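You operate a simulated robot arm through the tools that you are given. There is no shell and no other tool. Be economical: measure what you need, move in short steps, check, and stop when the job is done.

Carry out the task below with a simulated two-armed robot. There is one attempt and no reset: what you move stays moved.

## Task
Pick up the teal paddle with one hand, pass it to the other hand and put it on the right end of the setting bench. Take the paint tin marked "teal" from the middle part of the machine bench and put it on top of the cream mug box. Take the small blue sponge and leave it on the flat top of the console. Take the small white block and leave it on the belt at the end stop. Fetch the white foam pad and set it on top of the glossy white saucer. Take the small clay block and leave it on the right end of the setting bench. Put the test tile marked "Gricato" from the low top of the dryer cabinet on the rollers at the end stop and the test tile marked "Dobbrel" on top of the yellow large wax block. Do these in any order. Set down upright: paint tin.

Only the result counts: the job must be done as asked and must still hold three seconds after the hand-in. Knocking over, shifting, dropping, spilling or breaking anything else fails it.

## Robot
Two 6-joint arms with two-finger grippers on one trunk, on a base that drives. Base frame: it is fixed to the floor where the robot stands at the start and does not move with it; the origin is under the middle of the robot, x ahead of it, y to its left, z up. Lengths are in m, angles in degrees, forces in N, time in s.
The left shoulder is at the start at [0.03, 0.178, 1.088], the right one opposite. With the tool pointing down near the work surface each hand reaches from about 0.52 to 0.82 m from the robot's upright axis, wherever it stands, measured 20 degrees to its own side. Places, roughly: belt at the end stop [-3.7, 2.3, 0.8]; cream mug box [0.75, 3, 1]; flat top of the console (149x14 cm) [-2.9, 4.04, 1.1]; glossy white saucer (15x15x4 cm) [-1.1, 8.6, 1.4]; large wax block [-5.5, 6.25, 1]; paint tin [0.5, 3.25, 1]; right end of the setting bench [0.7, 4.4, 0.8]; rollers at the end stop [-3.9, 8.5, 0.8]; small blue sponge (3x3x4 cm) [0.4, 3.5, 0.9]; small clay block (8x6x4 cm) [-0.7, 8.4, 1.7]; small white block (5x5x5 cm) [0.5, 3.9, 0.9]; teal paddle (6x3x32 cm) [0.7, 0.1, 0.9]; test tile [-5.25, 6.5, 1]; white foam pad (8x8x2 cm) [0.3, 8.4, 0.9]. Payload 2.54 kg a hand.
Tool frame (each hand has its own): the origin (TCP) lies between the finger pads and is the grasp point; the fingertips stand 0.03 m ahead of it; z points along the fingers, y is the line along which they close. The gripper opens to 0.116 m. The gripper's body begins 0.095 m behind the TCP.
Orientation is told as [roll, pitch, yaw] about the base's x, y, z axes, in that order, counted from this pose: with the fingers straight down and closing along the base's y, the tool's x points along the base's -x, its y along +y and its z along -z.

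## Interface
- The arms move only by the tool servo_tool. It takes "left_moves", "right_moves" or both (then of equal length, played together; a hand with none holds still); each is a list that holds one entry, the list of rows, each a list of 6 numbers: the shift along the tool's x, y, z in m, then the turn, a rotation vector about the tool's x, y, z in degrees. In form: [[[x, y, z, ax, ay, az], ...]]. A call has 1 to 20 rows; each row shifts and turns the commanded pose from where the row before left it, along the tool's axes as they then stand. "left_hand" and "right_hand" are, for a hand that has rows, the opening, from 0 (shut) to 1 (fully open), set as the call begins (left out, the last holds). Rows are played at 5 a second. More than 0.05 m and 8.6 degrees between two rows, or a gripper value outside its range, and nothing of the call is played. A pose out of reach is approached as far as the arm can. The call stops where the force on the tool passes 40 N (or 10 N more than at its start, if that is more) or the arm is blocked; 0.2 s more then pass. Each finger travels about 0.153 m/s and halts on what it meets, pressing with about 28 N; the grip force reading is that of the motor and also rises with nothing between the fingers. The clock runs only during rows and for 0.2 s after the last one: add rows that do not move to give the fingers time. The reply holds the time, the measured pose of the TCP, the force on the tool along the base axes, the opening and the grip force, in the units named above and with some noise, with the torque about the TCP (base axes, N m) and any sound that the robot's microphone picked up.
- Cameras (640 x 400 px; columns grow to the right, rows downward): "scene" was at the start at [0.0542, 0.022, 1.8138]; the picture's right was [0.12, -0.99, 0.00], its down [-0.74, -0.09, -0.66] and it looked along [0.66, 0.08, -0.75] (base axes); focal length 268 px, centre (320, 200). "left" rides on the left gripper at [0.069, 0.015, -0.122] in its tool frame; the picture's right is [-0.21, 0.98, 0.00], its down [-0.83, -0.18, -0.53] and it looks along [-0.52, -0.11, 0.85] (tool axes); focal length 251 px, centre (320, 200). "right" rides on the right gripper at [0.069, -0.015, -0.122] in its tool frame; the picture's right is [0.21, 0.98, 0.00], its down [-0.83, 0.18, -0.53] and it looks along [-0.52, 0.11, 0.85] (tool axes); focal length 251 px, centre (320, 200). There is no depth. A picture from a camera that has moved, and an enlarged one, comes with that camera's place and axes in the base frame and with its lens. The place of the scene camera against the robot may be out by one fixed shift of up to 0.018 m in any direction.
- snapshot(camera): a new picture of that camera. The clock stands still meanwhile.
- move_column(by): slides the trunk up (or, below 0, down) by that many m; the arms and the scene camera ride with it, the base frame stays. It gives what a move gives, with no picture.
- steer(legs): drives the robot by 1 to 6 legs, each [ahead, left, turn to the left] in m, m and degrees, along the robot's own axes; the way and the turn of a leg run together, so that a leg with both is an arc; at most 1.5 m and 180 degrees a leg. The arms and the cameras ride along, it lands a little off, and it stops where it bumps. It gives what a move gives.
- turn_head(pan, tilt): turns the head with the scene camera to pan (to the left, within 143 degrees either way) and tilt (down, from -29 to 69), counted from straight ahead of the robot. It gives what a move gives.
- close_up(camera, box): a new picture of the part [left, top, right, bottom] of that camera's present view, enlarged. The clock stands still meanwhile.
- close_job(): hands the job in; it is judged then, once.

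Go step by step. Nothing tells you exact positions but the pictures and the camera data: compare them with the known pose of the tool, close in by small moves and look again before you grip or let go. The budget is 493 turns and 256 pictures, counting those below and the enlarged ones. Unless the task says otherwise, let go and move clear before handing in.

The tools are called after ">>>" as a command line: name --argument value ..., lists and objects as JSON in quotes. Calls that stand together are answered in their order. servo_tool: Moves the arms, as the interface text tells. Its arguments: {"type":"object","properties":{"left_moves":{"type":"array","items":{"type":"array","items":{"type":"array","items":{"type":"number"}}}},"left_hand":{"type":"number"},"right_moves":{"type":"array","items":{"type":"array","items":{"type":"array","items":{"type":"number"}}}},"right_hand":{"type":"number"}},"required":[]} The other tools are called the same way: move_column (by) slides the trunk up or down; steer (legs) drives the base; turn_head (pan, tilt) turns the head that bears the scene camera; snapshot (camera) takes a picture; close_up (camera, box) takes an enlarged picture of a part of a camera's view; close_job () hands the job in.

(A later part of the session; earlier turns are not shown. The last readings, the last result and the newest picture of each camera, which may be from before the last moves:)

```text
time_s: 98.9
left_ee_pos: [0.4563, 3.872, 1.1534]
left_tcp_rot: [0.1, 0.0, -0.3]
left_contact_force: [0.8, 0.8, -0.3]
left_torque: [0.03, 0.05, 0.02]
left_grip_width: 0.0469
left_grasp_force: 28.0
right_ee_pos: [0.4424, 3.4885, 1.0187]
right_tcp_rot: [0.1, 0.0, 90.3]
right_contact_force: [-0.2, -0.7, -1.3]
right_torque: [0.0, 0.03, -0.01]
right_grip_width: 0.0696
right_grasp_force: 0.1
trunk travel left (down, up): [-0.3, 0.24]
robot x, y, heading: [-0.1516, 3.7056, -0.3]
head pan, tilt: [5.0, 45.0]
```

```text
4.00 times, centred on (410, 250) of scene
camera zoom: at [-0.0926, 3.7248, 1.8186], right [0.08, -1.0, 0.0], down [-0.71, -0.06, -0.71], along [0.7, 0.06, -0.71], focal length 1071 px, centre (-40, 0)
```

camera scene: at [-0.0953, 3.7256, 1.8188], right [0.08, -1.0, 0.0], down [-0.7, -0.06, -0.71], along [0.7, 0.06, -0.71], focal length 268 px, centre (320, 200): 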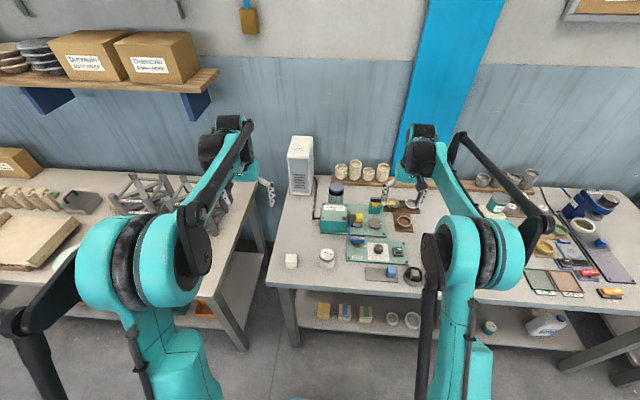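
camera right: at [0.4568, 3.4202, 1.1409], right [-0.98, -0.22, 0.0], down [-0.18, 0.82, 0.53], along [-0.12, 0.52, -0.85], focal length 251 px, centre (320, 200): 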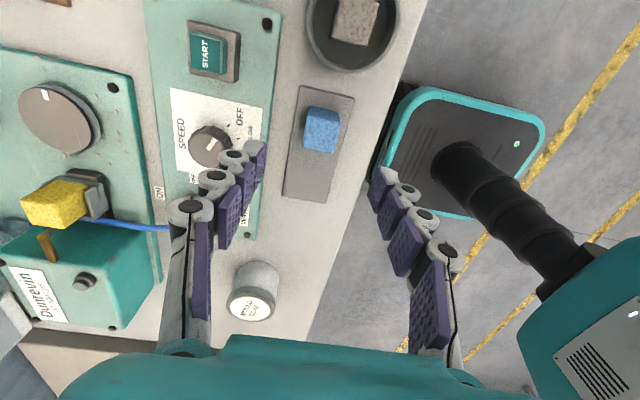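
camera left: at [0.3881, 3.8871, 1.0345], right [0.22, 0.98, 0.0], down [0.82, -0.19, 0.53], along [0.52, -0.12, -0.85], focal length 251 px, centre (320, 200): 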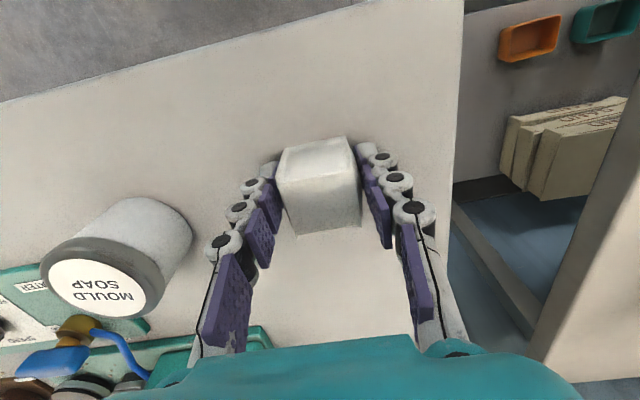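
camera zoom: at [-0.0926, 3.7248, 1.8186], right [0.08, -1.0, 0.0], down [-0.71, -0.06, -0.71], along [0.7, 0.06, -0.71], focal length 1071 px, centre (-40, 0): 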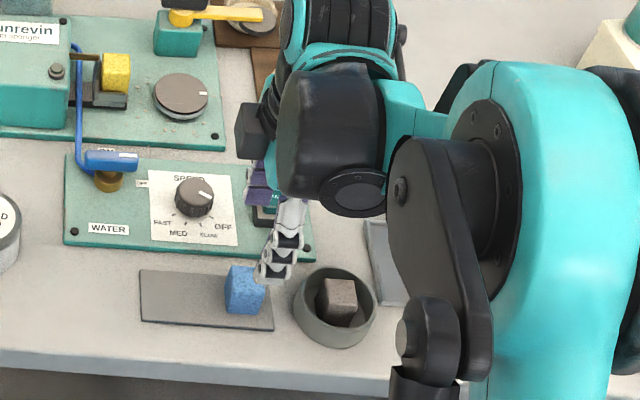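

The sponge is centred below at (0.439, 3.491). I'll narrow the opening to clear the panel, descend and grip.

>>> servo_tool --right_hand 0.5 --right_moves '[[[-0.002, 0.004, 0, 0, 0, 0], [0, 0, 0.03, 0, 0, 0], [0, 0, 0.03, 0, 0, 0], [0, 0, 0.025, 0, 0, 0], [0, 0, 0.018, 0, 0, 0]]]'

>>> servo_tool --right_hand 0 --right_moves '[[[0, 0, 0, 0, 0, 0], [0, 0, 0, 0, 0, 0], [0, 0, 0, 0, 0, 0]]]'

>>> snapshot --camera "right"

```text
time_s: 100.1
left_ee_pos: [0.4546, 3.8718, 1.1532]
left_tcp_rot: [0.0, -0.1, -0.3]
left_contact_force: [1.0, 0.5, -0.6]
left_torque: [0.0, 0.01, -0.01]
left_grip_width: 0.0469
left_grasp_force: 27.8
right_ee_pos: [0.4361, 3.4913, 0.9175]
right_tcp_rot: [0.0, 0.0, 90.3]
right_contact_force: [-0.8, -0.1, 0.5]
right_torque: [0.03, 0.02, 0.02]
right_grip_width: 0.058
right_grasp_force: 0.1
trunk travel left (down, up): [-0.3, 0.24]
robot x, y, heading: [-0.1496, 3.7048, -0.3]
head pan, tilt: [5.0, 45.0]
```

```text
time_s: 100.9
left_ee_pos: [0.4553, 3.8713, 1.1533]
left_tcp_rot: [0.0, -0.1, -0.3]
left_contact_force: [0.3, -0.3, -1.2]
left_torque: [0.04, -0.01, 0.0]
left_grip_width: 0.0469
left_grasp_force: 28.1
right_ee_pos: [0.4354, 3.4913, 0.9185]
right_tcp_rot: [0.0, 0.0, 90.2]
right_contact_force: [-1.0, -0.1, 2.8]
right_torque: [-0.05, 0.04, -0.02]
right_grip_width: 0.0284
right_grasp_force: 28.6
trunk travel left (down, up): [-0.3, 0.24]
robot x, y, heading: [-0.1533, 3.7052, -0.6]
head pan, tilt: [5.0, 45.0]
```

```text
200 pictures are left
camera right: at [0.4501, 3.4228, 1.0404], right [-0.98, -0.22, 0.0], down [-0.19, 0.82, 0.53], along [-0.12, 0.52, -0.85], focal length 251 px, centre (320, 200)
```

right: 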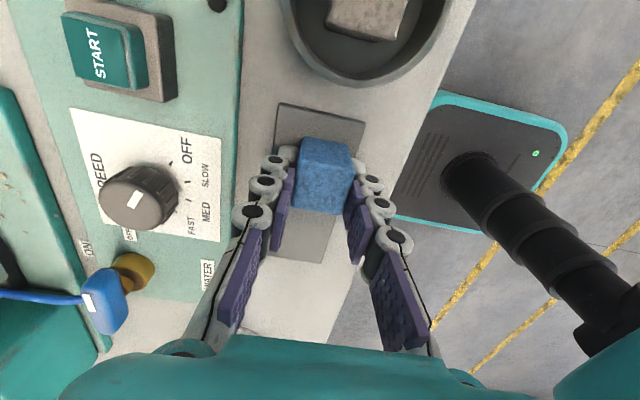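

The sponge is gripped. I'll lift it, back off, and look behind for the console and the belt.

>>> servo_tool --right_moves '[[[0, 0, -0.02, 0, 0, 0], [0, 0, -0.04, 0, 0, 0], [0, 0, -0.04, 0, 0, 0], [0, 0, -0.04, 0, 0, 0], [0, 0, -0.04, 0, 0, 0], [0, 0, -0.04, 0, 0, 0]]]'

>>> steer --legs '[[-0.6, 0, 0]]'

>>> turn_head --pan 130 --tilt 15

>>> snapshot --camera "scene"

>>> snapshot --camera "right"

```text
time_s: 102.3
left_ee_pos: [0.454, 3.8714, 1.1537]
left_tcp_rot: [0.1, -0.1, -0.2]
left_contact_force: [0.4, -0.3, -0.9]
left_torque: [-0.05, -0.01, -0.03]
left_grip_width: 0.0468
left_grasp_force: 27.4
right_ee_pos: [0.4346, 3.4922, 1.1377]
right_tcp_rot: [-0.1, 0.0, 90.3]
right_contact_force: [-0.4, 0.0, 0.3]
right_torque: [-0.01, 0.02, 0.01]
right_grip_width: 0.0283
right_grasp_force: 28.4
trunk travel left (down, up): [-0.3, 0.24]
robot x, y, heading: [-0.153, 3.7059, -0.2]
head pan, tilt: [5.0, 45.0]
```

```text
time_s: 105.7
left_ee_pos: [-0.1479, 3.8761, 1.1547]
left_tcp_rot: [0.0, 0.0, -0.2]
left_contact_force: [0.2, -0.7, -1.2]
left_torque: [0.03, -0.02, 0.0]
left_grip_width: 0.0471
left_grasp_force: 27.8
right_ee_pos: [-0.1665, 3.4957, 1.1383]
right_tcp_rot: [0.0, 0.0, 90.4]
right_contact_force: [0.4, 0.1, 0.2]
right_torque: [-0.02, -0.03, -0.02]
right_grip_width: 0.0282
right_grasp_force: 27.8
trunk travel left (down, up): [-0.3, 0.24]
robot x, y, heading: [-0.7581, 3.7087, -0.2]
head pan, tilt: [5.0, 45.0]
```

```text
time_s: 107.7
left_ee_pos: [-0.1471, 3.8773, 1.1538]
left_tcp_rot: [0.0, -0.1, -0.1]
left_contact_force: [0.0, -0.3, -1.1]
left_torque: [0.01, 0.04, 0.02]
left_grip_width: 0.0472
left_grasp_force: 27.9
right_ee_pos: [-0.1655, 3.4952, 1.1383]
right_tcp_rot: [0.1, 0.0, 90.3]
right_contact_force: [-0.4, -0.8, -0.2]
right_torque: [0.0, 0.0, -0.03]
right_grip_width: 0.028
right_grasp_force: 28.0
trunk travel left (down, up): [-0.3, 0.24]
robot x, y, heading: [-0.7538, 3.7066, -0.2]
head pan, tilt: [130.0, 15.0]
```

```text
199 pictures are left
camera scene: at [-0.8383, 3.7928, 1.8656], right [0.77, 0.64, 0.0], down [0.17, -0.2, -0.97], along [-0.62, 0.74, -0.26], focal length 268 px, centre (320, 200)
```

scene: 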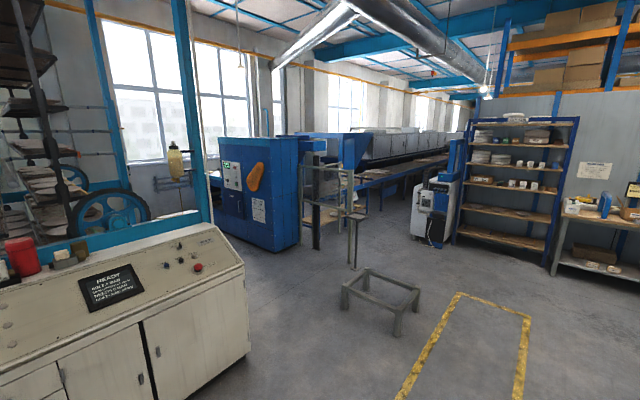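

```text
198 pictures are left
camera right: at [-0.1516, 3.4261, 1.2599], right [-0.98, -0.22, 0.0], down [-0.19, 0.82, 0.53], along [-0.12, 0.52, -0.85], focal length 251 px, centre (320, 200)
```

right: 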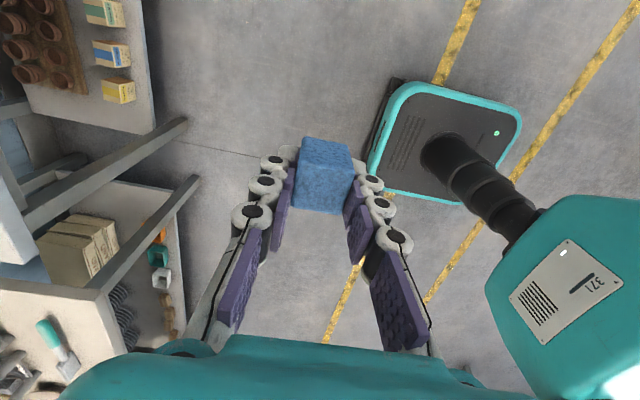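

The console is on the opposite side. I'll turn the robot around to face it.

>>> steer --legs '[[0, 0, 175]]'

>>> turn_head --pan 10 --tilt 20

>>> snapshot --camera "scene"

```text
time_s: 115.2
left_ee_pos: [-1.3785, 3.6074, 1.153]
left_tcp_rot: [0.0, -0.1, 173.5]
left_contact_force: [0.8, -0.4, -1.0]
left_torque: [0.0, 0.01, -0.02]
left_grip_width: 0.0468
left_grasp_force: 28.1
right_ee_pos: [-1.3188, 3.9832, 1.1376]
right_tcp_rot: [-0.1, 0.0, -95.8]
right_contact_force: [-0.1, -0.2, -0.6]
right_torque: [-0.06, -0.01, -0.01]
right_grip_width: 0.0282
right_grasp_force: 28.9
trunk travel left (down, up): [-0.3, 0.24]
robot x, y, heading: [-0.7546, 3.7068, 174.0]
head pan, tilt: [130.0, 15.0]
```

```text
time_s: 117.2
left_ee_pos: [-1.3782, 3.6076, 1.153]
left_tcp_rot: [0.0, -0.1, 173.7]
left_contact_force: [-1.3, 0.6, 0.1]
left_torque: [-0.01, 0.03, -0.01]
left_grip_width: 0.0467
left_grasp_force: 28.0
right_ee_pos: [-1.3189, 3.9839, 1.1382]
right_tcp_rot: [0.0, 0.0, -95.6]
right_contact_force: [1.5, 0.5, -0.1]
right_torque: [0.01, -0.01, 0.0]
right_grip_width: 0.0282
right_grasp_force: 28.0
trunk travel left (down, up): [-0.3, 0.24]
robot x, y, heading: [-0.7563, 3.7106, 173.6]
head pan, tilt: [10.0, 20.0]
```

```text
197 pictures are left
camera scene: at [-0.8127, 3.7115, 1.8574], right [-0.07, 1.0, 0.0], down [0.34, 0.02, -0.94], along [-0.94, -0.06, -0.34], focal length 268 px, centre (320, 200)
```

scene: 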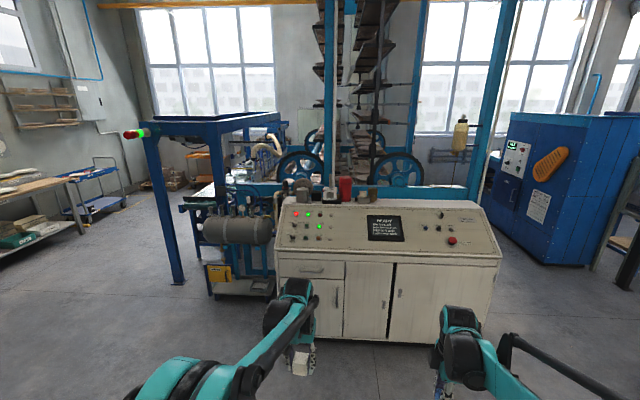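

I see the console with its narrow flat top behind the sloped panel. I'll zoom in on it.

>>> close_up --camera "scene" --box '[260, 160, 510, 290]'

>>> close_up --camera "scene" --box '[120, 110, 320, 310]'

```text
2.56 times, centred on (385, 225) of scene
camera zoom: at [-0.8127, 3.7115, 1.8574], right [-0.07, 1.0, 0.0], down [0.34, 0.02, -0.94], along [-0.94, -0.06, -0.34], focal length 686 px, centre (154, 136)
```

zoom: 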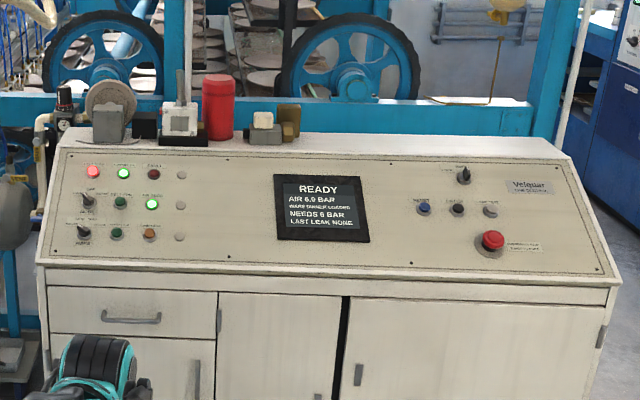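

```text
2.00 times, centred on (220, 210) of scene
camera zoom: at [-0.8127, 3.7115, 1.8574], right [-0.07, 1.0, 0.0], down [0.34, 0.02, -0.94], along [-0.94, -0.06, -0.34], focal length 536 px, centre (520, 180)
```

zoom: 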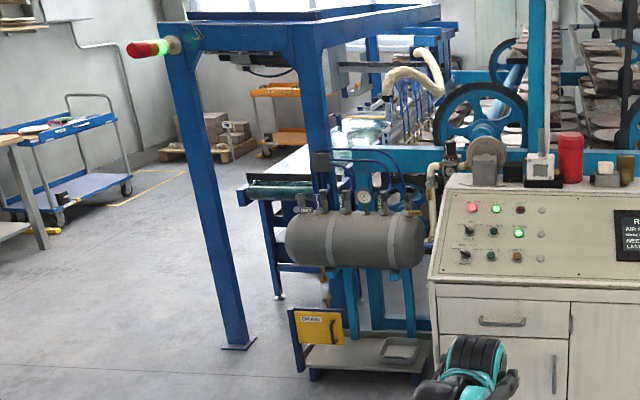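

The console's free flat top spans y ≈ 4.1 to 4.8 at x ≈ -2.89. I'll drive toward it with the sponge hand aimed at y ≈ 4.4.

>>> steer --legs '[[0, 0, 6.4], [1.15, -0.47, 0]]'

>>> turn_head --pan -15 --tilt 40

>>> snapshot --camera "scene"

```text
time_s: 124.0
left_ee_pos: [-2.5077, 4.0476, 1.153]
left_tcp_rot: [0.0, -0.1, 178.1]
left_contact_force: [-0.6, 0.2, -1.2]
left_torque: [-0.02, 0.0, -0.01]
left_grip_width: 0.0468
left_grasp_force: 28.2
right_ee_pos: [-2.4773, 4.4279, 1.138]
right_tcp_rot: [0.0, 0.0, -91.2]
right_contact_force: [0.3, 0.7, -0.6]
right_torque: [-0.05, 0.02, 0.0]
right_grip_width: 0.0285
right_grasp_force: 28.0
trunk travel left (down, up): [-0.3, 0.24]
robot x, y, heading: [-1.8944, 4.2001, 178.0]
head pan, tilt: [10.0, 20.0]
```

```text
time_s: 124.9
left_ee_pos: [-2.5067, 4.0485, 1.1533]
left_tcp_rot: [-0.1, -0.2, 178.1]
left_contact_force: [-0.3, -0.8, -0.7]
left_torque: [-0.02, -0.02, 0.02]
left_grip_width: 0.047
left_grasp_force: 27.9
right_ee_pos: [-2.4771, 4.4282, 1.1372]
right_tcp_rot: [0.0, -0.1, -91.4]
right_contact_force: [0.0, -0.6, -0.8]
right_torque: [-0.02, -0.01, 0.01]
right_grip_width: 0.0281
right_grasp_force: 28.0
trunk travel left (down, up): [-0.3, 0.24]
robot x, y, heading: [-1.8969, 4.1967, 178.4]
head pan, tilt: [-15.0, 40.0]
```

```text
194 pictures are left
camera scene: at [-1.9397, 4.2336, 1.8261], right [0.29, 0.96, 0.0], down [0.61, -0.19, -0.77], along [-0.73, 0.22, -0.64], focal length 268 px, centre (320, 200)
```

scene: 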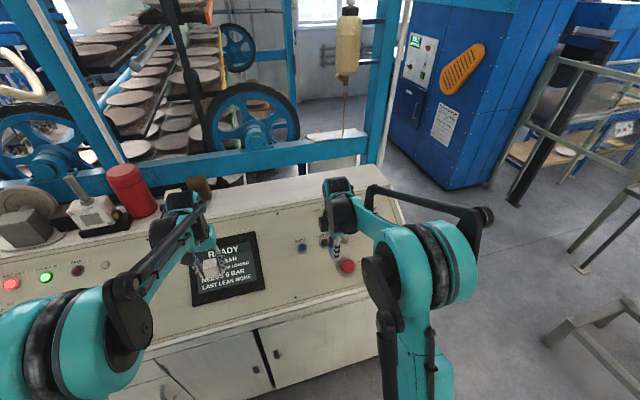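

The flat top is at about x -2.84, y 4.4. I'll raise the column, extend the right arm and drive nearer.

>>> move_column --by 0.14

>>> servo_tool --right_moves '[[[0, -0.03, 0, 0, 0, 0], [0, -0.03, 0, 0, 0, 0], [0, -0.03, 0, 0, 0, 0], [0, -0.03, 0, 0, 0, 0]]]' --left_moves '[[[0.02, 0, -0.02, 0, 0, 0], [0.02, 0, -0.02, 0, 0, 0], [0.02, 0, -0.02, 0, 0, 0], [0.02, 0, -0.02, 0, 0, 0]]]'

>>> steer --legs '[[0.22, 0, 1.6]]'

>>> snapshot --camera "right"

>>> snapshot --camera "scene"

```text
time_s: 126.6
left_ee_pos: [-2.508, 4.0474, 1.2934]
left_tcp_rot: [-0.1, -0.2, 178.0]
left_contact_force: [-0.1, -0.1, -0.9]
left_torque: [0.03, -0.04, 0.03]
left_grip_width: 0.0469
left_grasp_force: 27.8
right_ee_pos: [-2.4762, 4.4274, 1.2785]
right_tcp_rot: [-0.1, 0.0, -91.3]
right_contact_force: [-0.6, -0.4, 0.1]
right_torque: [-0.03, 0.03, -0.01]
right_grip_width: 0.0284
right_grasp_force: 28.0
trunk travel left (down, up): [-0.44, 0.1]
robot x, y, heading: [-1.8942, 4.195, 178.0]
head pan, tilt: [-15.0, 40.0]
```

```text
time_s: 127.6
left_ee_pos: [-2.4265, 4.0467, 1.3759]
left_tcp_rot: [0.1, -0.1, 178.1]
left_contact_force: [0.3, 1.1, -0.1]
left_torque: [-0.04, 0.0, -0.01]
left_grip_width: 0.0472
left_grasp_force: 28.2
right_ee_pos: [-2.5986, 4.4307, 1.2798]
right_tcp_rot: [0.1, 0.1, -91.3]
right_contact_force: [-0.4, -0.1, -0.7]
right_torque: [-0.04, -0.03, 0.0]
right_grip_width: 0.0284
right_grasp_force: 27.9
trunk travel left (down, up): [-0.44, 0.1]
robot x, y, heading: [-1.8992, 4.1951, 177.9]
head pan, tilt: [-15.0, 40.0]
```

```text
time_s: 129.3
left_ee_pos: [-2.6413, 4.0364, 1.3739]
left_tcp_rot: [0.0, -0.1, 179.6]
left_contact_force: [0.7, -0.1, -0.5]
left_torque: [-0.04, 0.01, -0.04]
left_grip_width: 0.0467
left_grasp_force: 27.9
right_ee_pos: [-2.823, 4.4178, 1.2793]
right_tcp_rot: [0.0, -0.1, -89.8]
right_contact_force: [-0.2, 0.3, -0.3]
right_torque: [-0.01, -0.05, 0.0]
right_grip_width: 0.0283
right_grasp_force: 27.6
trunk travel left (down, up): [-0.44, 0.1]
robot x, y, heading: [-2.1162, 4.203, 179.6]
head pan, tilt: [-15.0, 40.0]
```

```text
193 pictures are left
camera right: at [-2.8392, 4.4865, 1.4013], right [0.98, 0.22, 0.0], down [0.18, -0.83, 0.53], along [0.12, -0.52, -0.85], focal length 251 px, centre (320, 200)
```

right: 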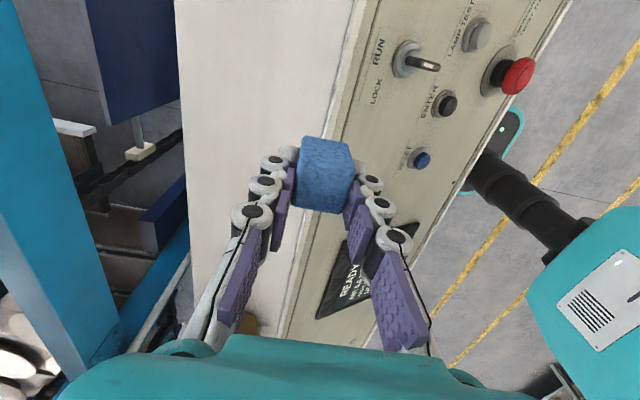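

```text
192 pictures are left
camera scene: at [-2.1599, 4.2367, 1.9661], right [0.27, 0.96, 0.0], down [0.62, -0.17, -0.77], along [-0.74, 0.2, -0.64], focal length 268 px, centre (320, 200)
```

scene: 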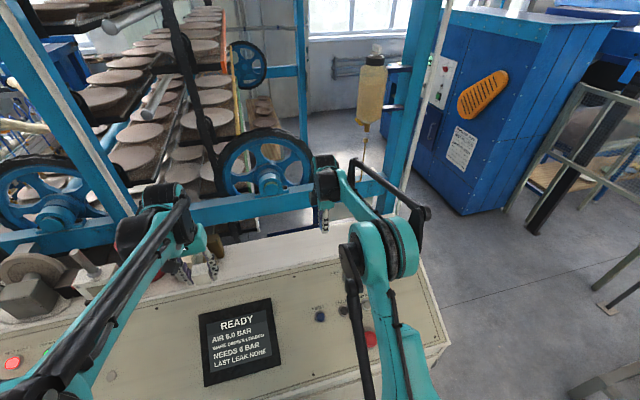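

Scaling by the 14 cm depth puts the flat top at z ≈ 1.18, centred at x ≈ -2.875. I'll move 5 cm forward and look again from lower down.

>>> servo_tool --right_moves '[[[0, -0.025, 0, 0, 0, 0], [0, -0.025, 0, 0, 0, 0], [0, 0, 0.02, 0, 0, 0]]]'

>>> snapshot --camera "right"

```text
time_s: 130.1
left_ee_pos: [-2.6415, 4.0363, 1.3751]
left_tcp_rot: [0.1, 0.0, 179.6]
left_contact_force: [-0.1, 0.1, -0.7]
left_torque: [0.04, 0.01, 0.0]
left_grip_width: 0.047
left_grasp_force: 28.1
right_ee_pos: [-2.8738, 4.4175, 1.2605]
right_tcp_rot: [-0.1, 0.0, -89.8]
right_contact_force: [0.5, -0.2, -0.4]
right_torque: [0.02, 0.04, -0.01]
right_grip_width: 0.0284
right_grasp_force: 28.1
trunk travel left (down, up): [-0.44, 0.1]
robot x, y, heading: [-2.1096, 4.2045, 179.6]
head pan, tilt: [-15.0, 40.0]
```

```text
191 pictures are left
camera right: at [-2.8906, 4.487, 1.3816], right [0.98, 0.22, 0.0], down [0.18, -0.83, 0.53], along [0.12, -0.52, -0.85], focal length 251 px, centre (320, 200)
```

right: 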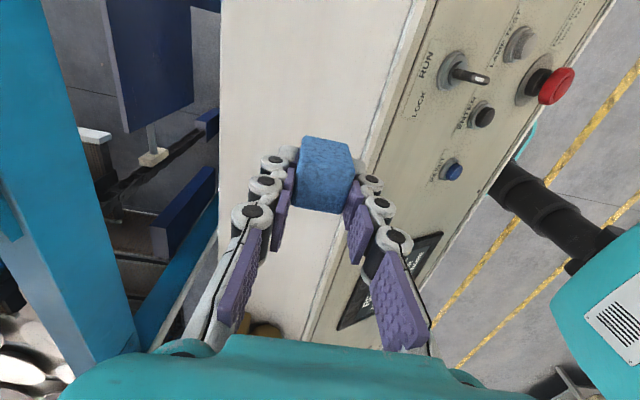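

It needs about 1.2 cm more, then I'll lower it until contact.

>>> servo_tool --right_moves '[[[0, -0.013, 0.01, 0, 0, 0], [0, 0, 0.01, 0, 0, 0], [0, 0, 0.008, 0, 0, 0]]]'

>>> servo_tool --right_moves '[[[0, 0, 0.004, 0, 0, 0], [0, 0, 0.004, 0, 0, 0]]]'

>>> snapshot --camera "right"

```text
time_s: 130.9
left_ee_pos: [-2.6414, 4.0364, 1.3747]
left_tcp_rot: [-0.1, -0.1, 179.6]
left_contact_force: [0.7, 0.3, -1.3]
left_torque: [-0.04, 0.01, -0.03]
left_grip_width: 0.0465
left_grasp_force: 28.2
right_ee_pos: [-2.8856, 4.4172, 1.2302]
right_tcp_rot: [0.1, 0.0, -89.8]
right_contact_force: [0.0, 0.6, 0.7]
right_torque: [-0.02, -0.04, 0.04]
right_grip_width: 0.0283
right_grasp_force: 28.0
trunk travel left (down, up): [-0.44, 0.1]
robot x, y, heading: [-2.1135, 4.1992, 179.8]
head pan, tilt: [-15.0, 40.0]
```

```text
time_s: 131.5
left_ee_pos: [-2.6421, 4.0361, 1.3729]
left_tcp_rot: [0.1, 0.0, 179.5]
left_contact_force: [-1.1, -0.4, -1.0]
left_torque: [0.0, -0.06, -0.01]
left_grip_width: 0.0469
left_grasp_force: 28.0
right_ee_pos: [-2.8864, 4.4173, 1.2231]
right_tcp_rot: [0.1, 0.1, -89.9]
right_contact_force: [0.5, -0.3, 0.4]
right_torque: [-0.04, 0.01, 0.0]
right_grip_width: 0.0285
right_grasp_force: 27.8
trunk travel left (down, up): [-0.44, 0.1]
robot x, y, heading: [-2.1143, 4.2021, 179.6]
head pan, tilt: [-15.0, 40.0]
```

```text
190 pictures are left
camera right: at [-2.903, 4.4868, 1.3444], right [0.98, 0.22, 0.0], down [0.18, -0.83, 0.53], along [0.12, -0.52, -0.85], focal length 251 px, centre (320, 200)
```

right: 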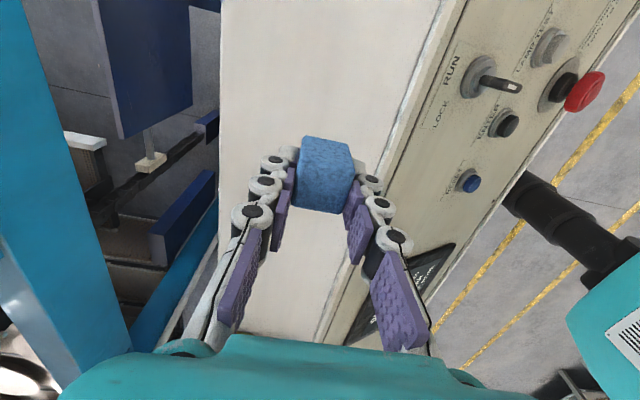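

There's no contact yet and the surface looks about 3 cm lower. I'll continue down.

>>> servo_tool --right_moves '[[[0, -0.008, 0.006, 0, 0, 0], [0, 0, 0.006, 0, 0, 0], [0, 0, 0.005, 0, 0, 0]]]'

>>> servo_tool --right_moves '[[[0, 0, 0.004, 0, 0, 0], [0, 0, 0.004, 0, 0, 0]]]'

>>> servo_tool --right_moves '[[[0, 0, 0.004, 0, 0, 0], [0, 0, 0.004, 0, 0, 0]]]'

```text
time_s: 132.3
left_ee_pos: [-2.6409, 4.036, 1.3755]
left_tcp_rot: [0.0, -0.2, 179.7]
left_contact_force: [-0.1, 0.0, -1.1]
left_torque: [-0.03, 0.01, 0.01]
left_grip_width: 0.0469
left_grasp_force: 28.1
right_ee_pos: [-2.8949, 4.4163, 1.2062]
right_tcp_rot: [0.0, -0.1, -89.9]
right_contact_force: [-1.8, 0.0, 0.2]
right_torque: [0.0, -0.01, -0.03]
right_grip_width: 0.0287
right_grasp_force: 27.7
trunk travel left (down, up): [-0.44, 0.1]
robot x, y, heading: [-2.1153, 4.2031, 179.4]
head pan, tilt: [-15.0, 40.0]
```

```text
time_s: 132.9
left_ee_pos: [-2.6409, 4.0358, 1.374]
left_tcp_rot: [0.0, -0.1, 179.7]
left_contact_force: [0.2, 0.0, -1.2]
left_torque: [0.01, -0.02, -0.03]
left_grip_width: 0.0469
left_grasp_force: 28.2
right_ee_pos: [-2.8943, 4.4169, 1.1971]
right_tcp_rot: [0.1, 0.0, -89.8]
right_contact_force: [0.3, 0.5, 0.5]
right_torque: [-0.03, -0.01, -0.01]
right_grip_width: 0.0284
right_grasp_force: 28.3
trunk travel left (down, up): [-0.44, 0.1]
robot x, y, heading: [-2.1149, 4.1998, 179.3]
head pan, tilt: [-15.0, 40.0]
```

```text
time_s: 133.5
left_ee_pos: [-2.6405, 4.0366, 1.3745]
left_tcp_rot: [0.0, -0.1, 179.6]
left_contact_force: [0.6, 0.0, -0.6]
left_torque: [-0.03, -0.01, 0.0]
left_grip_width: 0.0472
left_grasp_force: 28.1
right_ee_pos: [-2.8939, 4.4178, 1.1909]
right_tcp_rot: [0.1, 0.0, -89.8]
right_contact_force: [-0.4, -0.1, -0.3]
right_torque: [-0.02, 0.03, -0.01]
right_grip_width: 0.028
right_grasp_force: 28.0
trunk travel left (down, up): [-0.44, 0.1]
robot x, y, heading: [-2.1137, 4.2011, 179.8]
head pan, tilt: [-15.0, 40.0]
```

>>> snapshot --camera "right"

```text
189 pictures are left
camera right: at [-2.9113, 4.4871, 1.3121], right [0.98, 0.22, 0.0], down [0.18, -0.83, 0.53], along [0.12, -0.52, -0.85], focal length 251 px, centre (320, 200)
```

right: 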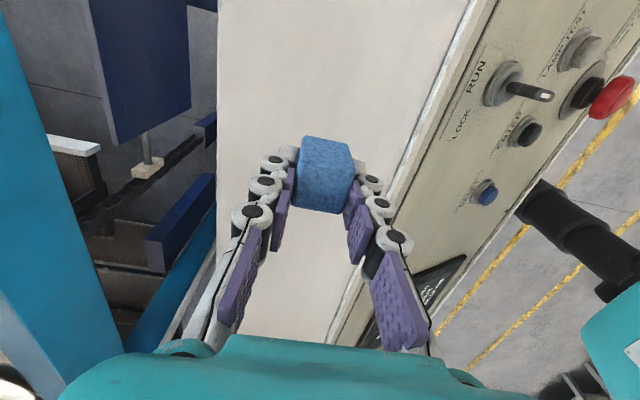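

The surface is near z 1.137, so about 1.7 cm remains.

>>> servo_tool --right_moves '[[[0, -0.003, 0.005, 0, 0, 0], [0, 0, 0.004, 0, 0, 0], [0, 0, 0.003, 0, 0, 0]]]'

>>> servo_tool --right_moves '[[[0, 0, 0.003, 0, 0, 0], [0, 0, 0.002, 0, 0, 0]]]'

```text
time_s: 134.3
left_ee_pos: [-2.6415, 4.0365, 1.3741]
left_tcp_rot: [-0.1, 0.0, 179.7]
left_contact_force: [0.9, -0.4, -1.0]
left_torque: [-0.01, 0.04, -0.01]
left_grip_width: 0.047
left_grasp_force: 28.1
right_ee_pos: [-2.8969, 4.4162, 1.177]
right_tcp_rot: [0.0, 0.0, -89.9]
right_contact_force: [-0.1, -0.2, 0.0]
right_torque: [0.01, -0.02, -0.01]
right_grip_width: 0.0283
right_grasp_force: 28.4
trunk travel left (down, up): [-0.44, 0.1]
robot x, y, heading: [-2.1123, 4.2002, 179.6]
head pan, tilt: [-15.0, 40.0]
```

```text
time_s: 134.9
left_ee_pos: [-2.6417, 4.0365, 1.3737]
left_tcp_rot: [0.0, 0.0, 179.6]
left_contact_force: [-0.5, -0.4, -0.3]
left_torque: [0.01, -0.02, -0.03]
left_grip_width: 0.047
left_grasp_force: 27.9
right_ee_pos: [-2.8977, 4.4163, 1.1725]
right_tcp_rot: [0.2, -0.1, -89.8]
right_contact_force: [0.4, -0.6, 0.4]
right_torque: [0.0, -0.03, 0.02]
right_grip_width: 0.0283
right_grasp_force: 28.1
trunk travel left (down, up): [-0.44, 0.1]
robot x, y, heading: [-2.1147, 4.2038, 179.6]
head pan, tilt: [-15.0, 40.0]
```

>>> servo_tool --right_moves '[[[0, 0, 0.003, 0, 0, 0], [0, 0, 0.003, 0, 0, 0], [0, 0, 0.002, 0, 0, 0]]]'

>>> servo_tool --right_moves '[[[0, 0, 0.003, 0, 0, 0], [0, 0, 0.002, 0, 0, 0]]]'

>>> snapshot --camera "right"

```text
time_s: 135.7
left_ee_pos: [-2.642, 4.0351, 1.3742]
left_tcp_rot: [0.0, -0.1, 179.5]
left_contact_force: [-0.2, 0.6, -0.5]
left_torque: [0.01, 0.03, 0.01]
left_grip_width: 0.0471
left_grasp_force: 28.0
right_ee_pos: [-2.8977, 4.4171, 1.1646]
right_tcp_rot: [0.0, 0.0, -89.7]
right_contact_force: [-0.2, -0.5, -0.9]
right_torque: [-0.02, 0.02, -0.01]
right_grip_width: 0.0281
right_grasp_force: 28.1
trunk travel left (down, up): [-0.44, 0.1]
robot x, y, heading: [-2.1117, 4.202, 179.8]
head pan, tilt: [-15.0, 40.0]
```

```text
time_s: 136.3
left_ee_pos: [-2.6415, 4.0359, 1.3738]
left_tcp_rot: [0.0, -0.1, 179.6]
left_contact_force: [-0.2, -0.2, -1.1]
left_torque: [-0.02, 0.0, 0.01]
left_grip_width: 0.047
left_grasp_force: 28.5
right_ee_pos: [-2.8968, 4.4181, 1.1594]
right_tcp_rot: [0.0, 0.0, -89.7]
right_contact_force: [-0.7, -0.3, 0.9]
right_torque: [0.0, 0.0, 0.0]
right_grip_width: 0.0283
right_grasp_force: 28.1
trunk travel left (down, up): [-0.44, 0.1]
robot x, y, heading: [-2.1132, 4.2009, 179.5]
head pan, tilt: [-15.0, 40.0]
```

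```text
188 pictures are left
camera right: at [-2.9133, 4.4866, 1.282], right [0.98, 0.22, 0.0], down [0.18, -0.83, 0.53], along [0.12, -0.52, -0.85], focal length 251 px, centre (320, 200)
```

right: 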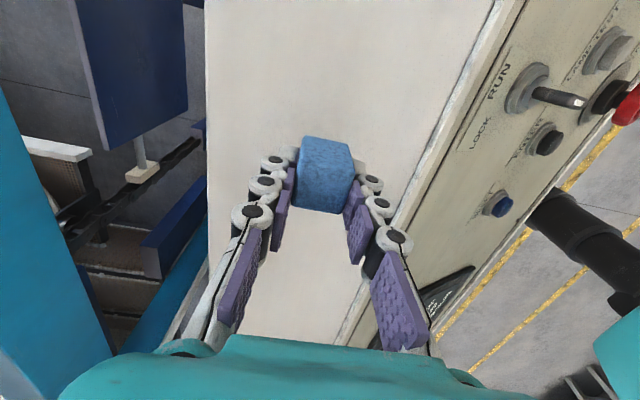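

>>> servo_tool --right_moves '[[[0, 0, 0.003, 0, 0, 0], [0, 0, 0.002, 0, 0, 0]]]'

>>> servo_tool --right_moves '[[[0, 0, 0.003, 0, 0, 0], [0, 0, 0.002, 0, 0, 0]]]'

>>> servo_tool --right_moves '[[[0, 0, 0.003, 0, 0, 0], [0, 0, 0.002, 0, 0, 0]]]'

```text
time_s: 136.9
left_ee_pos: [-2.6422, 4.0361, 1.3738]
left_tcp_rot: [0.0, -0.1, 179.6]
left_contact_force: [0.6, 0.5, -0.4]
left_torque: [0.0, -0.02, -0.01]
left_grip_width: 0.0469
left_grasp_force: 28.5
right_ee_pos: [-2.8956, 4.4166, 1.1558]
right_tcp_rot: [0.0, -0.1, -89.8]
right_contact_force: [0.0, 0.3, 0.5]
right_torque: [0.0, -0.03, 0.0]
right_grip_width: 0.0281
right_grasp_force: 28.1
trunk travel left (down, up): [-0.44, 0.1]
robot x, y, heading: [-2.112, 4.202, 179.4]
head pan, tilt: [-15.0, 40.0]
```

```text
time_s: 137.5
left_ee_pos: [-2.6414, 4.037, 1.3747]
left_tcp_rot: [0.0, -0.2, 179.6]
left_contact_force: [0.2, -0.2, -0.9]
left_torque: [-0.01, 0.01, 0.0]
left_grip_width: 0.0469
left_grasp_force: 28.0
right_ee_pos: [-2.897, 4.4167, 1.1499]
right_tcp_rot: [-0.1, -0.1, -89.8]
right_contact_force: [0.3, 0.3, -0.7]
right_torque: [-0.02, 0.0, 0.01]
right_grip_width: 0.0285
right_grasp_force: 27.9
trunk travel left (down, up): [-0.44, 0.1]
robot x, y, heading: [-2.1143, 4.2021, 179.7]
head pan, tilt: [-15.0, 40.0]
```

```text
time_s: 138.1
left_ee_pos: [-2.6421, 4.036, 1.3741]
left_tcp_rot: [-0.1, 0.0, 179.6]
left_contact_force: [-0.2, 0.2, -1.1]
left_torque: [-0.02, 0.04, 0.03]
left_grip_width: 0.0471
left_grasp_force: 28.2
right_ee_pos: [-2.8967, 4.4155, 1.1446]
right_tcp_rot: [0.0, -0.1, -89.8]
right_contact_force: [0.7, -0.3, 0.5]
right_torque: [0.01, -0.02, 0.04]
right_grip_width: 0.0284
right_grasp_force: 27.6
trunk travel left (down, up): [-0.44, 0.1]
robot x, y, heading: [-2.1169, 4.1994, 179.7]
head pan, tilt: [-15.0, 40.0]
```

>>> servo_tool --right_moves '[[[0, 0, 0.003, 0, 0, 0], [0, 0, 0.003, 0, 0, 0]]]'

>>> close_up --camera "scene" --box '[260, 170, 400, 280]'

>>> snapshot --camera "right"

```text
time_s: 138.7
left_ee_pos: [-2.6407, 4.0377, 1.3751]
left_tcp_rot: [0.0, -0.1, 179.6]
left_contact_force: [-0.5, -0.3, -0.3]
left_torque: [0.04, -0.01, 0.02]
left_grip_width: 0.047
left_grasp_force: 27.8
right_ee_pos: [-2.8963, 4.4177, 1.1387]
right_tcp_rot: [0.0, 0.0, -89.7]
right_contact_force: [0.3, -0.9, -0.6]
right_torque: [0.01, 0.02, -0.02]
right_grip_width: 0.0285
right_grasp_force: 27.9
trunk travel left (down, up): [-0.44, 0.1]
robot x, y, heading: [-2.116, 4.2026, 180.0]
head pan, tilt: [-15.0, 40.0]
```

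```text
3.64 times, centred on (330, 225) of scene
camera zoom: at [-2.1604, 4.2367, 1.966], right [0.27, 0.96, 0.0], down [0.62, -0.17, -0.77], along [-0.74, 0.2, -0.64], focal length 974 px, centre (284, 109)
```

zoom: 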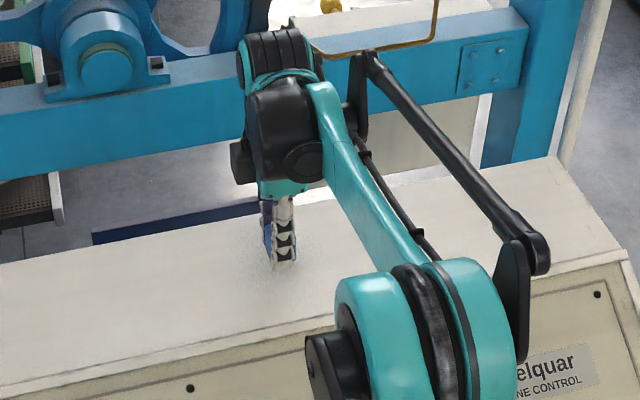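

```text
186 pictures are left
camera right: at [-2.9139, 4.4863, 1.2613], right [0.98, 0.22, 0.0], down [0.18, -0.83, 0.53], along [0.12, -0.52, -0.85], focal length 251 px, centre (320, 200)
```

right: 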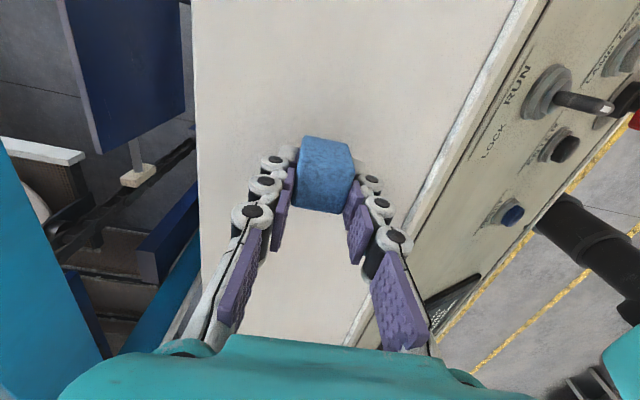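

>>> servo_tool --right_moves '[[[0, 0, 0.003, 0, 0, 0], [0, 0, 0.002, 0, 0, 0]]]'

>>> servo_tool --right_moves '[[[0, 0, 0.003, 0, 0, 0], [0, 0, 0.002, 0, 0, 0]]]'

>>> servo_tool --right_moves '[[[0, 0, 0.003, 0, 0, 0], [0, 0, 0.002, 0, 0, 0]]]'

```text
time_s: 139.3
left_ee_pos: [-2.6416, 4.035, 1.3751]
left_tcp_rot: [0.0, -0.1, 179.6]
left_contact_force: [-0.6, -0.5, -1.0]
left_torque: [-0.03, -0.03, 0.01]
left_grip_width: 0.0467
left_grasp_force: 27.7
right_ee_pos: [-2.8977, 4.4174, 1.1343]
right_tcp_rot: [0.0, 0.0, -89.7]
right_contact_force: [-0.7, 0.2, -0.3]
right_torque: [-0.02, -0.05, 0.02]
right_grip_width: 0.0285
right_grasp_force: 27.9
trunk travel left (down, up): [-0.44, 0.1]
robot x, y, heading: [-2.116, 4.2003, 179.5]
head pan, tilt: [-15.0, 40.0]
```

```text
time_s: 139.9
left_ee_pos: [-2.641, 4.0377, 1.3745]
left_tcp_rot: [0.0, -0.1, 179.5]
left_contact_force: [0.6, -0.3, 0.1]
left_torque: [-0.01, 0.03, -0.05]
left_grip_width: 0.0467
left_grasp_force: 28.0
right_ee_pos: [-2.8971, 4.4167, 1.1294]
right_tcp_rot: [0.0, 0.0, -89.8]
right_contact_force: [-1.1, 0.3, 0.2]
right_torque: [0.0, 0.0, -0.01]
right_grip_width: 0.0285
right_grasp_force: 28.2
trunk travel left (down, up): [-0.44, 0.1]
robot x, y, heading: [-2.113, 4.1996, 179.8]
head pan, tilt: [-15.0, 40.0]
```

```text
time_s: 140.5
left_ee_pos: [-2.642, 4.0356, 1.374]
left_tcp_rot: [-0.1, -0.2, 179.6]
left_contact_force: [0.0, -0.1, -1.4]
left_torque: [-0.01, 0.03, 0.02]
left_grip_width: 0.0468
left_grasp_force: 28.3
right_ee_pos: [-2.8973, 4.4166, 1.1223]
right_tcp_rot: [0.1, 0.0, -89.8]
right_contact_force: [0.7, -0.8, -0.3]
right_torque: [0.0, -0.01, -0.01]
right_grip_width: 0.0284
right_grasp_force: 28.2
trunk travel left (down, up): [-0.44, 0.1]
robot x, y, heading: [-2.1168, 4.2046, 179.5]
head pan, tilt: [-15.0, 40.0]
```

>>> servo_tool --right_moves '[[[0, 0, 0.003, 0, 0, 0], [0, 0, 0.002, 0, 0, 0]]]'

>>> servo_tool --right_moves '[[[0, 0, 0.003, 0, 0, 0], [0, 0, 0.002, 0, 0, 0]]]'

>>> servo_tool --right_moves '[[[0, 0, 0.003, 0, 0, 0], [0, 0, 0.002, 0, 0, 0]]]'

>>> snapshot --camera "right"

```text
time_s: 141.1
left_ee_pos: [-2.6388, 4.0356, 1.3759]
left_tcp_rot: [0.0, 0.0, 179.5]
left_contact_force: [0.4, -0.2, -0.7]
left_torque: [0.03, -0.02, 0.03]
left_grip_width: 0.0469
left_grasp_force: 28.2
right_ee_pos: [-2.8975, 4.4166, 1.122]
right_tcp_rot: [-0.1, 0.1, -89.8]
right_contact_force: [-6.6, 2.2, 27.4]
right_torque: [0.19, 0.2, -0.01]
right_grip_width: 0.0283
right_grasp_force: 28.1
trunk travel left (down, up): [-0.44, 0.1]
robot x, y, heading: [-2.1142, 4.2033, 179.6]
head pan, tilt: [-15.0, 40.0]
```

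```text
time_s: 141.6
left_ee_pos: [-2.6398, 4.0344, 1.3753]
left_tcp_rot: [0.0, -0.2, 179.6]
left_contact_force: [1.3, -0.1, 0.1]
left_torque: [0.02, -0.02, 0.01]
left_grip_width: 0.0467
left_grasp_force: 28.1
right_ee_pos: [-2.8949, 4.4169, 1.1206]
right_tcp_rot: [-0.1, 0.1, -89.9]
right_contact_force: [4.1, -1.5, 17.7]
right_torque: [-0.03, -0.16, -0.02]
right_grip_width: 0.0283
right_grasp_force: 27.8
trunk travel left (down, up): [-0.44, 0.1]
robot x, y, heading: [-2.1104, 4.2016, 179.7]
head pan, tilt: [-15.0, 40.0]
stopped in row 2 (right hand): the force on the tool passed its limit at 49 N (the readings are from after the stop); the commanded pose is now the measured one
```

```text
time_s: 142.0
left_ee_pos: [-2.6388, 4.0343, 1.376]
left_tcp_rot: [-0.1, -0.2, 179.5]
left_contact_force: [-0.6, 0.6, -1.9]
left_torque: [-0.05, 0.02, -0.02]
left_grip_width: 0.0468
left_grasp_force: 27.9
right_ee_pos: [-2.8967, 4.4162, 1.1194]
right_tcp_rot: [-0.2, 0.1, -89.8]
right_contact_force: [8.8, -2.7, 21.9]
right_torque: [-0.08, -0.41, -0.03]
right_grip_width: 0.0281
right_grasp_force: 27.9
trunk travel left (down, up): [-0.44, 0.1]
robot x, y, heading: [-2.1151, 4.2019, 179.7]
head pan, tilt: [-15.0, 40.0]
stopped in row 2 (right hand): the force on the tool passed its limit at 44 N (the readings are from after the stop); the commanded pose is now the measured one
```

```text
185 pictures are left
camera right: at [-2.9121, 4.4851, 1.2419], right [0.98, 0.22, 0.0], down [0.19, -0.83, 0.53], along [0.11, -0.52, -0.85], focal length 251 px, centre (320, 200)
```

right: 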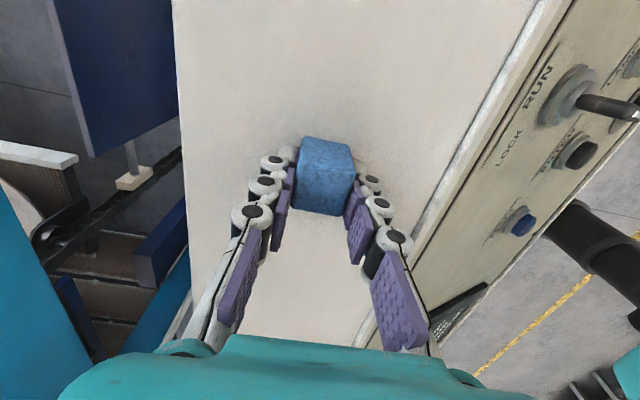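

Contact is at z ≈ 1.085. I'll unload by 3 mm, release and rise.

>>> servo_tool --right_moves '[[[0, 0, -0.003, 0, 0, 0], [0, 0, 0, 0, 0, 0]]]'

>>> servo_tool --right_hand 0.5 --right_moves '[[[0, 0, 0, 0, 0, 0], [0, 0, 0, 0, 0, 0], [0, 0, -0.02, 0, 0, 0], [0, 0, -0.03, 0, 0, 0], [0, 0, -0.04, 0, 0, 0], [0, 0, -0.04, 0, 0, 0]]]'

>>> snapshot --camera "right"

```text
time_s: 142.6
left_ee_pos: [-2.641, 4.0367, 1.3757]
left_tcp_rot: [0.0, 0.0, 179.6]
left_contact_force: [-0.4, -0.5, -0.9]
left_torque: [0.03, -0.03, -0.01]
left_grip_width: 0.0471
left_grasp_force: 28.1
right_ee_pos: [-2.8979, 4.4175, 1.1194]
right_tcp_rot: [-0.4, 0.2, -89.9]
right_contact_force: [1.6, -1.9, 3.0]
right_torque: [-0.06, -0.06, -0.01]
right_grip_width: 0.0283
right_grasp_force: 28.1
trunk travel left (down, up): [-0.44, 0.1]
robot x, y, heading: [-2.1132, 4.2032, 179.5]
head pan, tilt: [-15.0, 40.0]
```

```text
time_s: 144.0
left_ee_pos: [-2.6403, 4.0359, 1.3749]
left_tcp_rot: [-0.1, -0.1, 179.7]
left_contact_force: [-0.6, -0.4, -0.1]
left_torque: [-0.02, 0.02, -0.04]
left_grip_width: 0.047
left_grasp_force: 27.8
right_ee_pos: [-2.8974, 4.4184, 1.2503]
right_tcp_rot: [-0.2, 0.1, -89.8]
right_contact_force: [-0.2, 0.6, -0.8]
right_torque: [0.02, 0.01, -0.01]
right_grip_width: 0.058
right_grasp_force: 0.0
trunk travel left (down, up): [-0.44, 0.1]
robot x, y, heading: [-2.1161, 4.2055, 179.7]
head pan, tilt: [-15.0, 40.0]
```

```text
184 pictures are left
camera right: at [-2.9129, 4.4867, 1.3721], right [0.98, 0.22, 0.0], down [0.19, -0.83, 0.53], along [0.11, -0.52, -0.85], focal length 251 px, centre (320, 200)
```

right: 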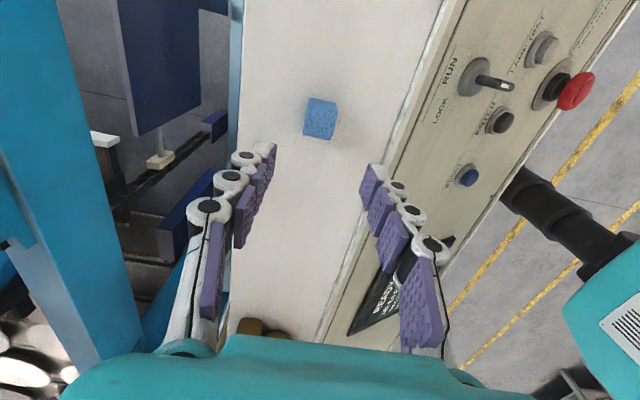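

The sponge rests on the console top. I'll back off, straighten the right hand, and move toward the belt.

>>> steer --legs '[[-0.6, 0, 0], [0, 1.3, 0], [0, 0.6, 0]]'

>>> servo_tool --right_moves '[[[0, 0.01, 0, 0, 0, 8.2], [0, 0, 0, 0, 0, 8.2], [0, 0, 0, 0, 0, 8.2], [0, 0, 0, 0, 0, 8.2], [0, 0, 0, 0, 0, 8.2], [0, 0, 0, 0, 0, 8.2], [0, 0, 0, 0, 0, 8.2], [0.01, 0, 0, 0, 0, 8.2], [0.02, 0, 0, 0, 0, 8.2], [0.03, 0, 0, 0, 0, 8.2], [0.04, 0, 0, 0, 0, 8]]]' --right_hand 1

>>> turn_head --pan 5 --tilt 25

>>> snapshot --camera "scene"

```text
time_s: 156.4
left_ee_pos: [-2.0608, 2.1482, 1.3737]
left_tcp_rot: [0.2, -0.2, -179.7]
left_contact_force: [-0.1, 0.4, -0.8]
left_torque: [0.01, -0.03, -0.02]
left_grip_width: 0.0468
left_grasp_force: 28.3
right_ee_pos: [-2.3206, 2.5282, 1.2485]
right_tcp_rot: [-0.2, 0.1, -89.2]
right_contact_force: [0.2, -0.4, -1.0]
right_torque: [0.0, 0.02, 0.01]
right_grip_width: 0.0577
right_grasp_force: 0.0
trunk travel left (down, up): [-0.44, 0.1]
robot x, y, heading: [-1.5356, 2.3223, -179.5]
head pan, tilt: [-15.0, 40.0]
```

```text
time_s: 158.8
left_ee_pos: [-2.0585, 2.1484, 1.3763]
left_tcp_rot: [0.1, -0.2, -179.7]
left_contact_force: [1.1, -0.5, -1.4]
left_torque: [-0.05, 0.03, 0.0]
left_grip_width: 0.047
left_grasp_force: 27.7
right_ee_pos: [-2.2152, 2.5571, 1.2479]
right_tcp_rot: [-0.1, -0.3, -179.3]
right_contact_force: [0.3, -0.3, 0.6]
right_torque: [0.0, 0.01, -0.01]
right_grip_width: 0.1161
right_grasp_force: 0.1
trunk travel left (down, up): [-0.44, 0.1]
robot x, y, heading: [-1.5324, 2.3206, -179.6]
head pan, tilt: [-15.0, 40.0]
```

```text
time_s: 159.6
left_ee_pos: [-2.0608, 2.1487, 1.3731]
left_tcp_rot: [0.2, 0.0, -179.8]
left_contact_force: [-0.2, -0.3, -0.8]
left_torque: [-0.04, -0.04, -0.01]
left_grip_width: 0.0473
left_grasp_force: 28.6
right_ee_pos: [-2.2179, 2.5571, 1.248]
right_tcp_rot: [-0.1, -0.2, -179.2]
right_contact_force: [-0.5, 1.2, 0.8]
right_torque: [-0.01, -0.01, 0.0]
right_grip_width: 0.1161
right_grasp_force: 0.1
trunk travel left (down, up): [-0.44, 0.1]
robot x, y, heading: [-1.5339, 2.3169, -179.8]
head pan, tilt: [5.0, 25.0]
```

```text
183 pictures are left
camera scene: at [-1.5917, 2.3244, 1.9893], right [-0.09, 1.0, 0.0], down [0.42, 0.04, -0.91], along [-0.9, -0.08, -0.42], focal length 268 px, centre (320, 200)
```

scene: 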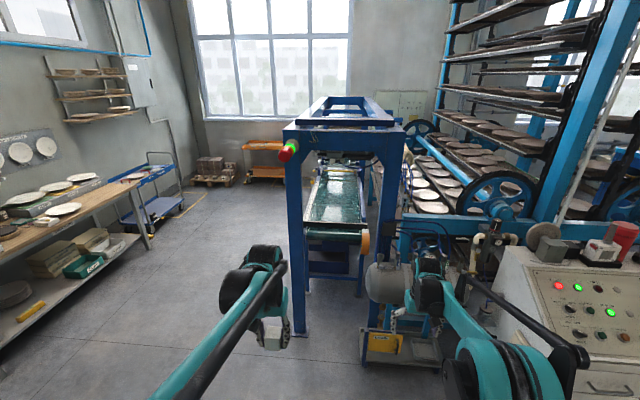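

I see the green belt under a blue gantry. I'll zoom in on it.

>>> close_up --camera "scene" --box '[270, 90, 430, 290]'

>>> close_up --camera "scene" --box '[290, 140, 400, 250]'

```text
2.00 times, centred on (350, 190) of scene
camera zoom: at [-1.5917, 2.3244, 1.9893], right [-0.09, 1.0, 0.0], down [0.42, 0.04, -0.91], along [-0.9, -0.08, -0.42], focal length 536 px, centre (260, 220)
```

zoom: 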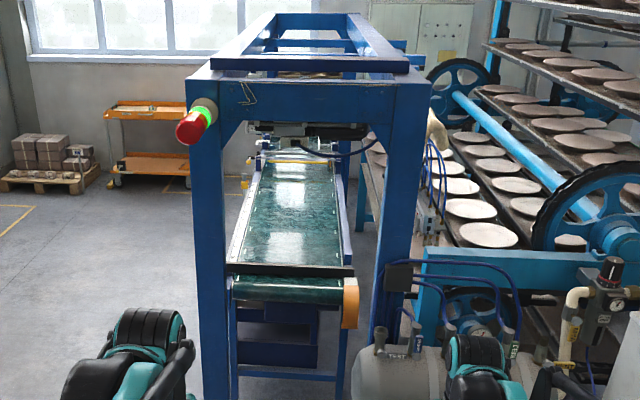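

```text
3.64 times, centred on (345, 195) of scene
camera zoom: at [-1.5917, 2.3244, 1.9893], right [-0.09, 1.0, 0.0], down [0.42, 0.04, -0.91], along [-0.9, -0.08, -0.42], focal length 974 px, centre (229, 218)
```

zoom: 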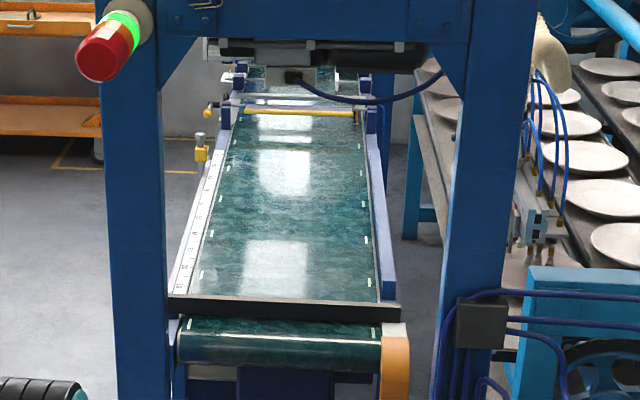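

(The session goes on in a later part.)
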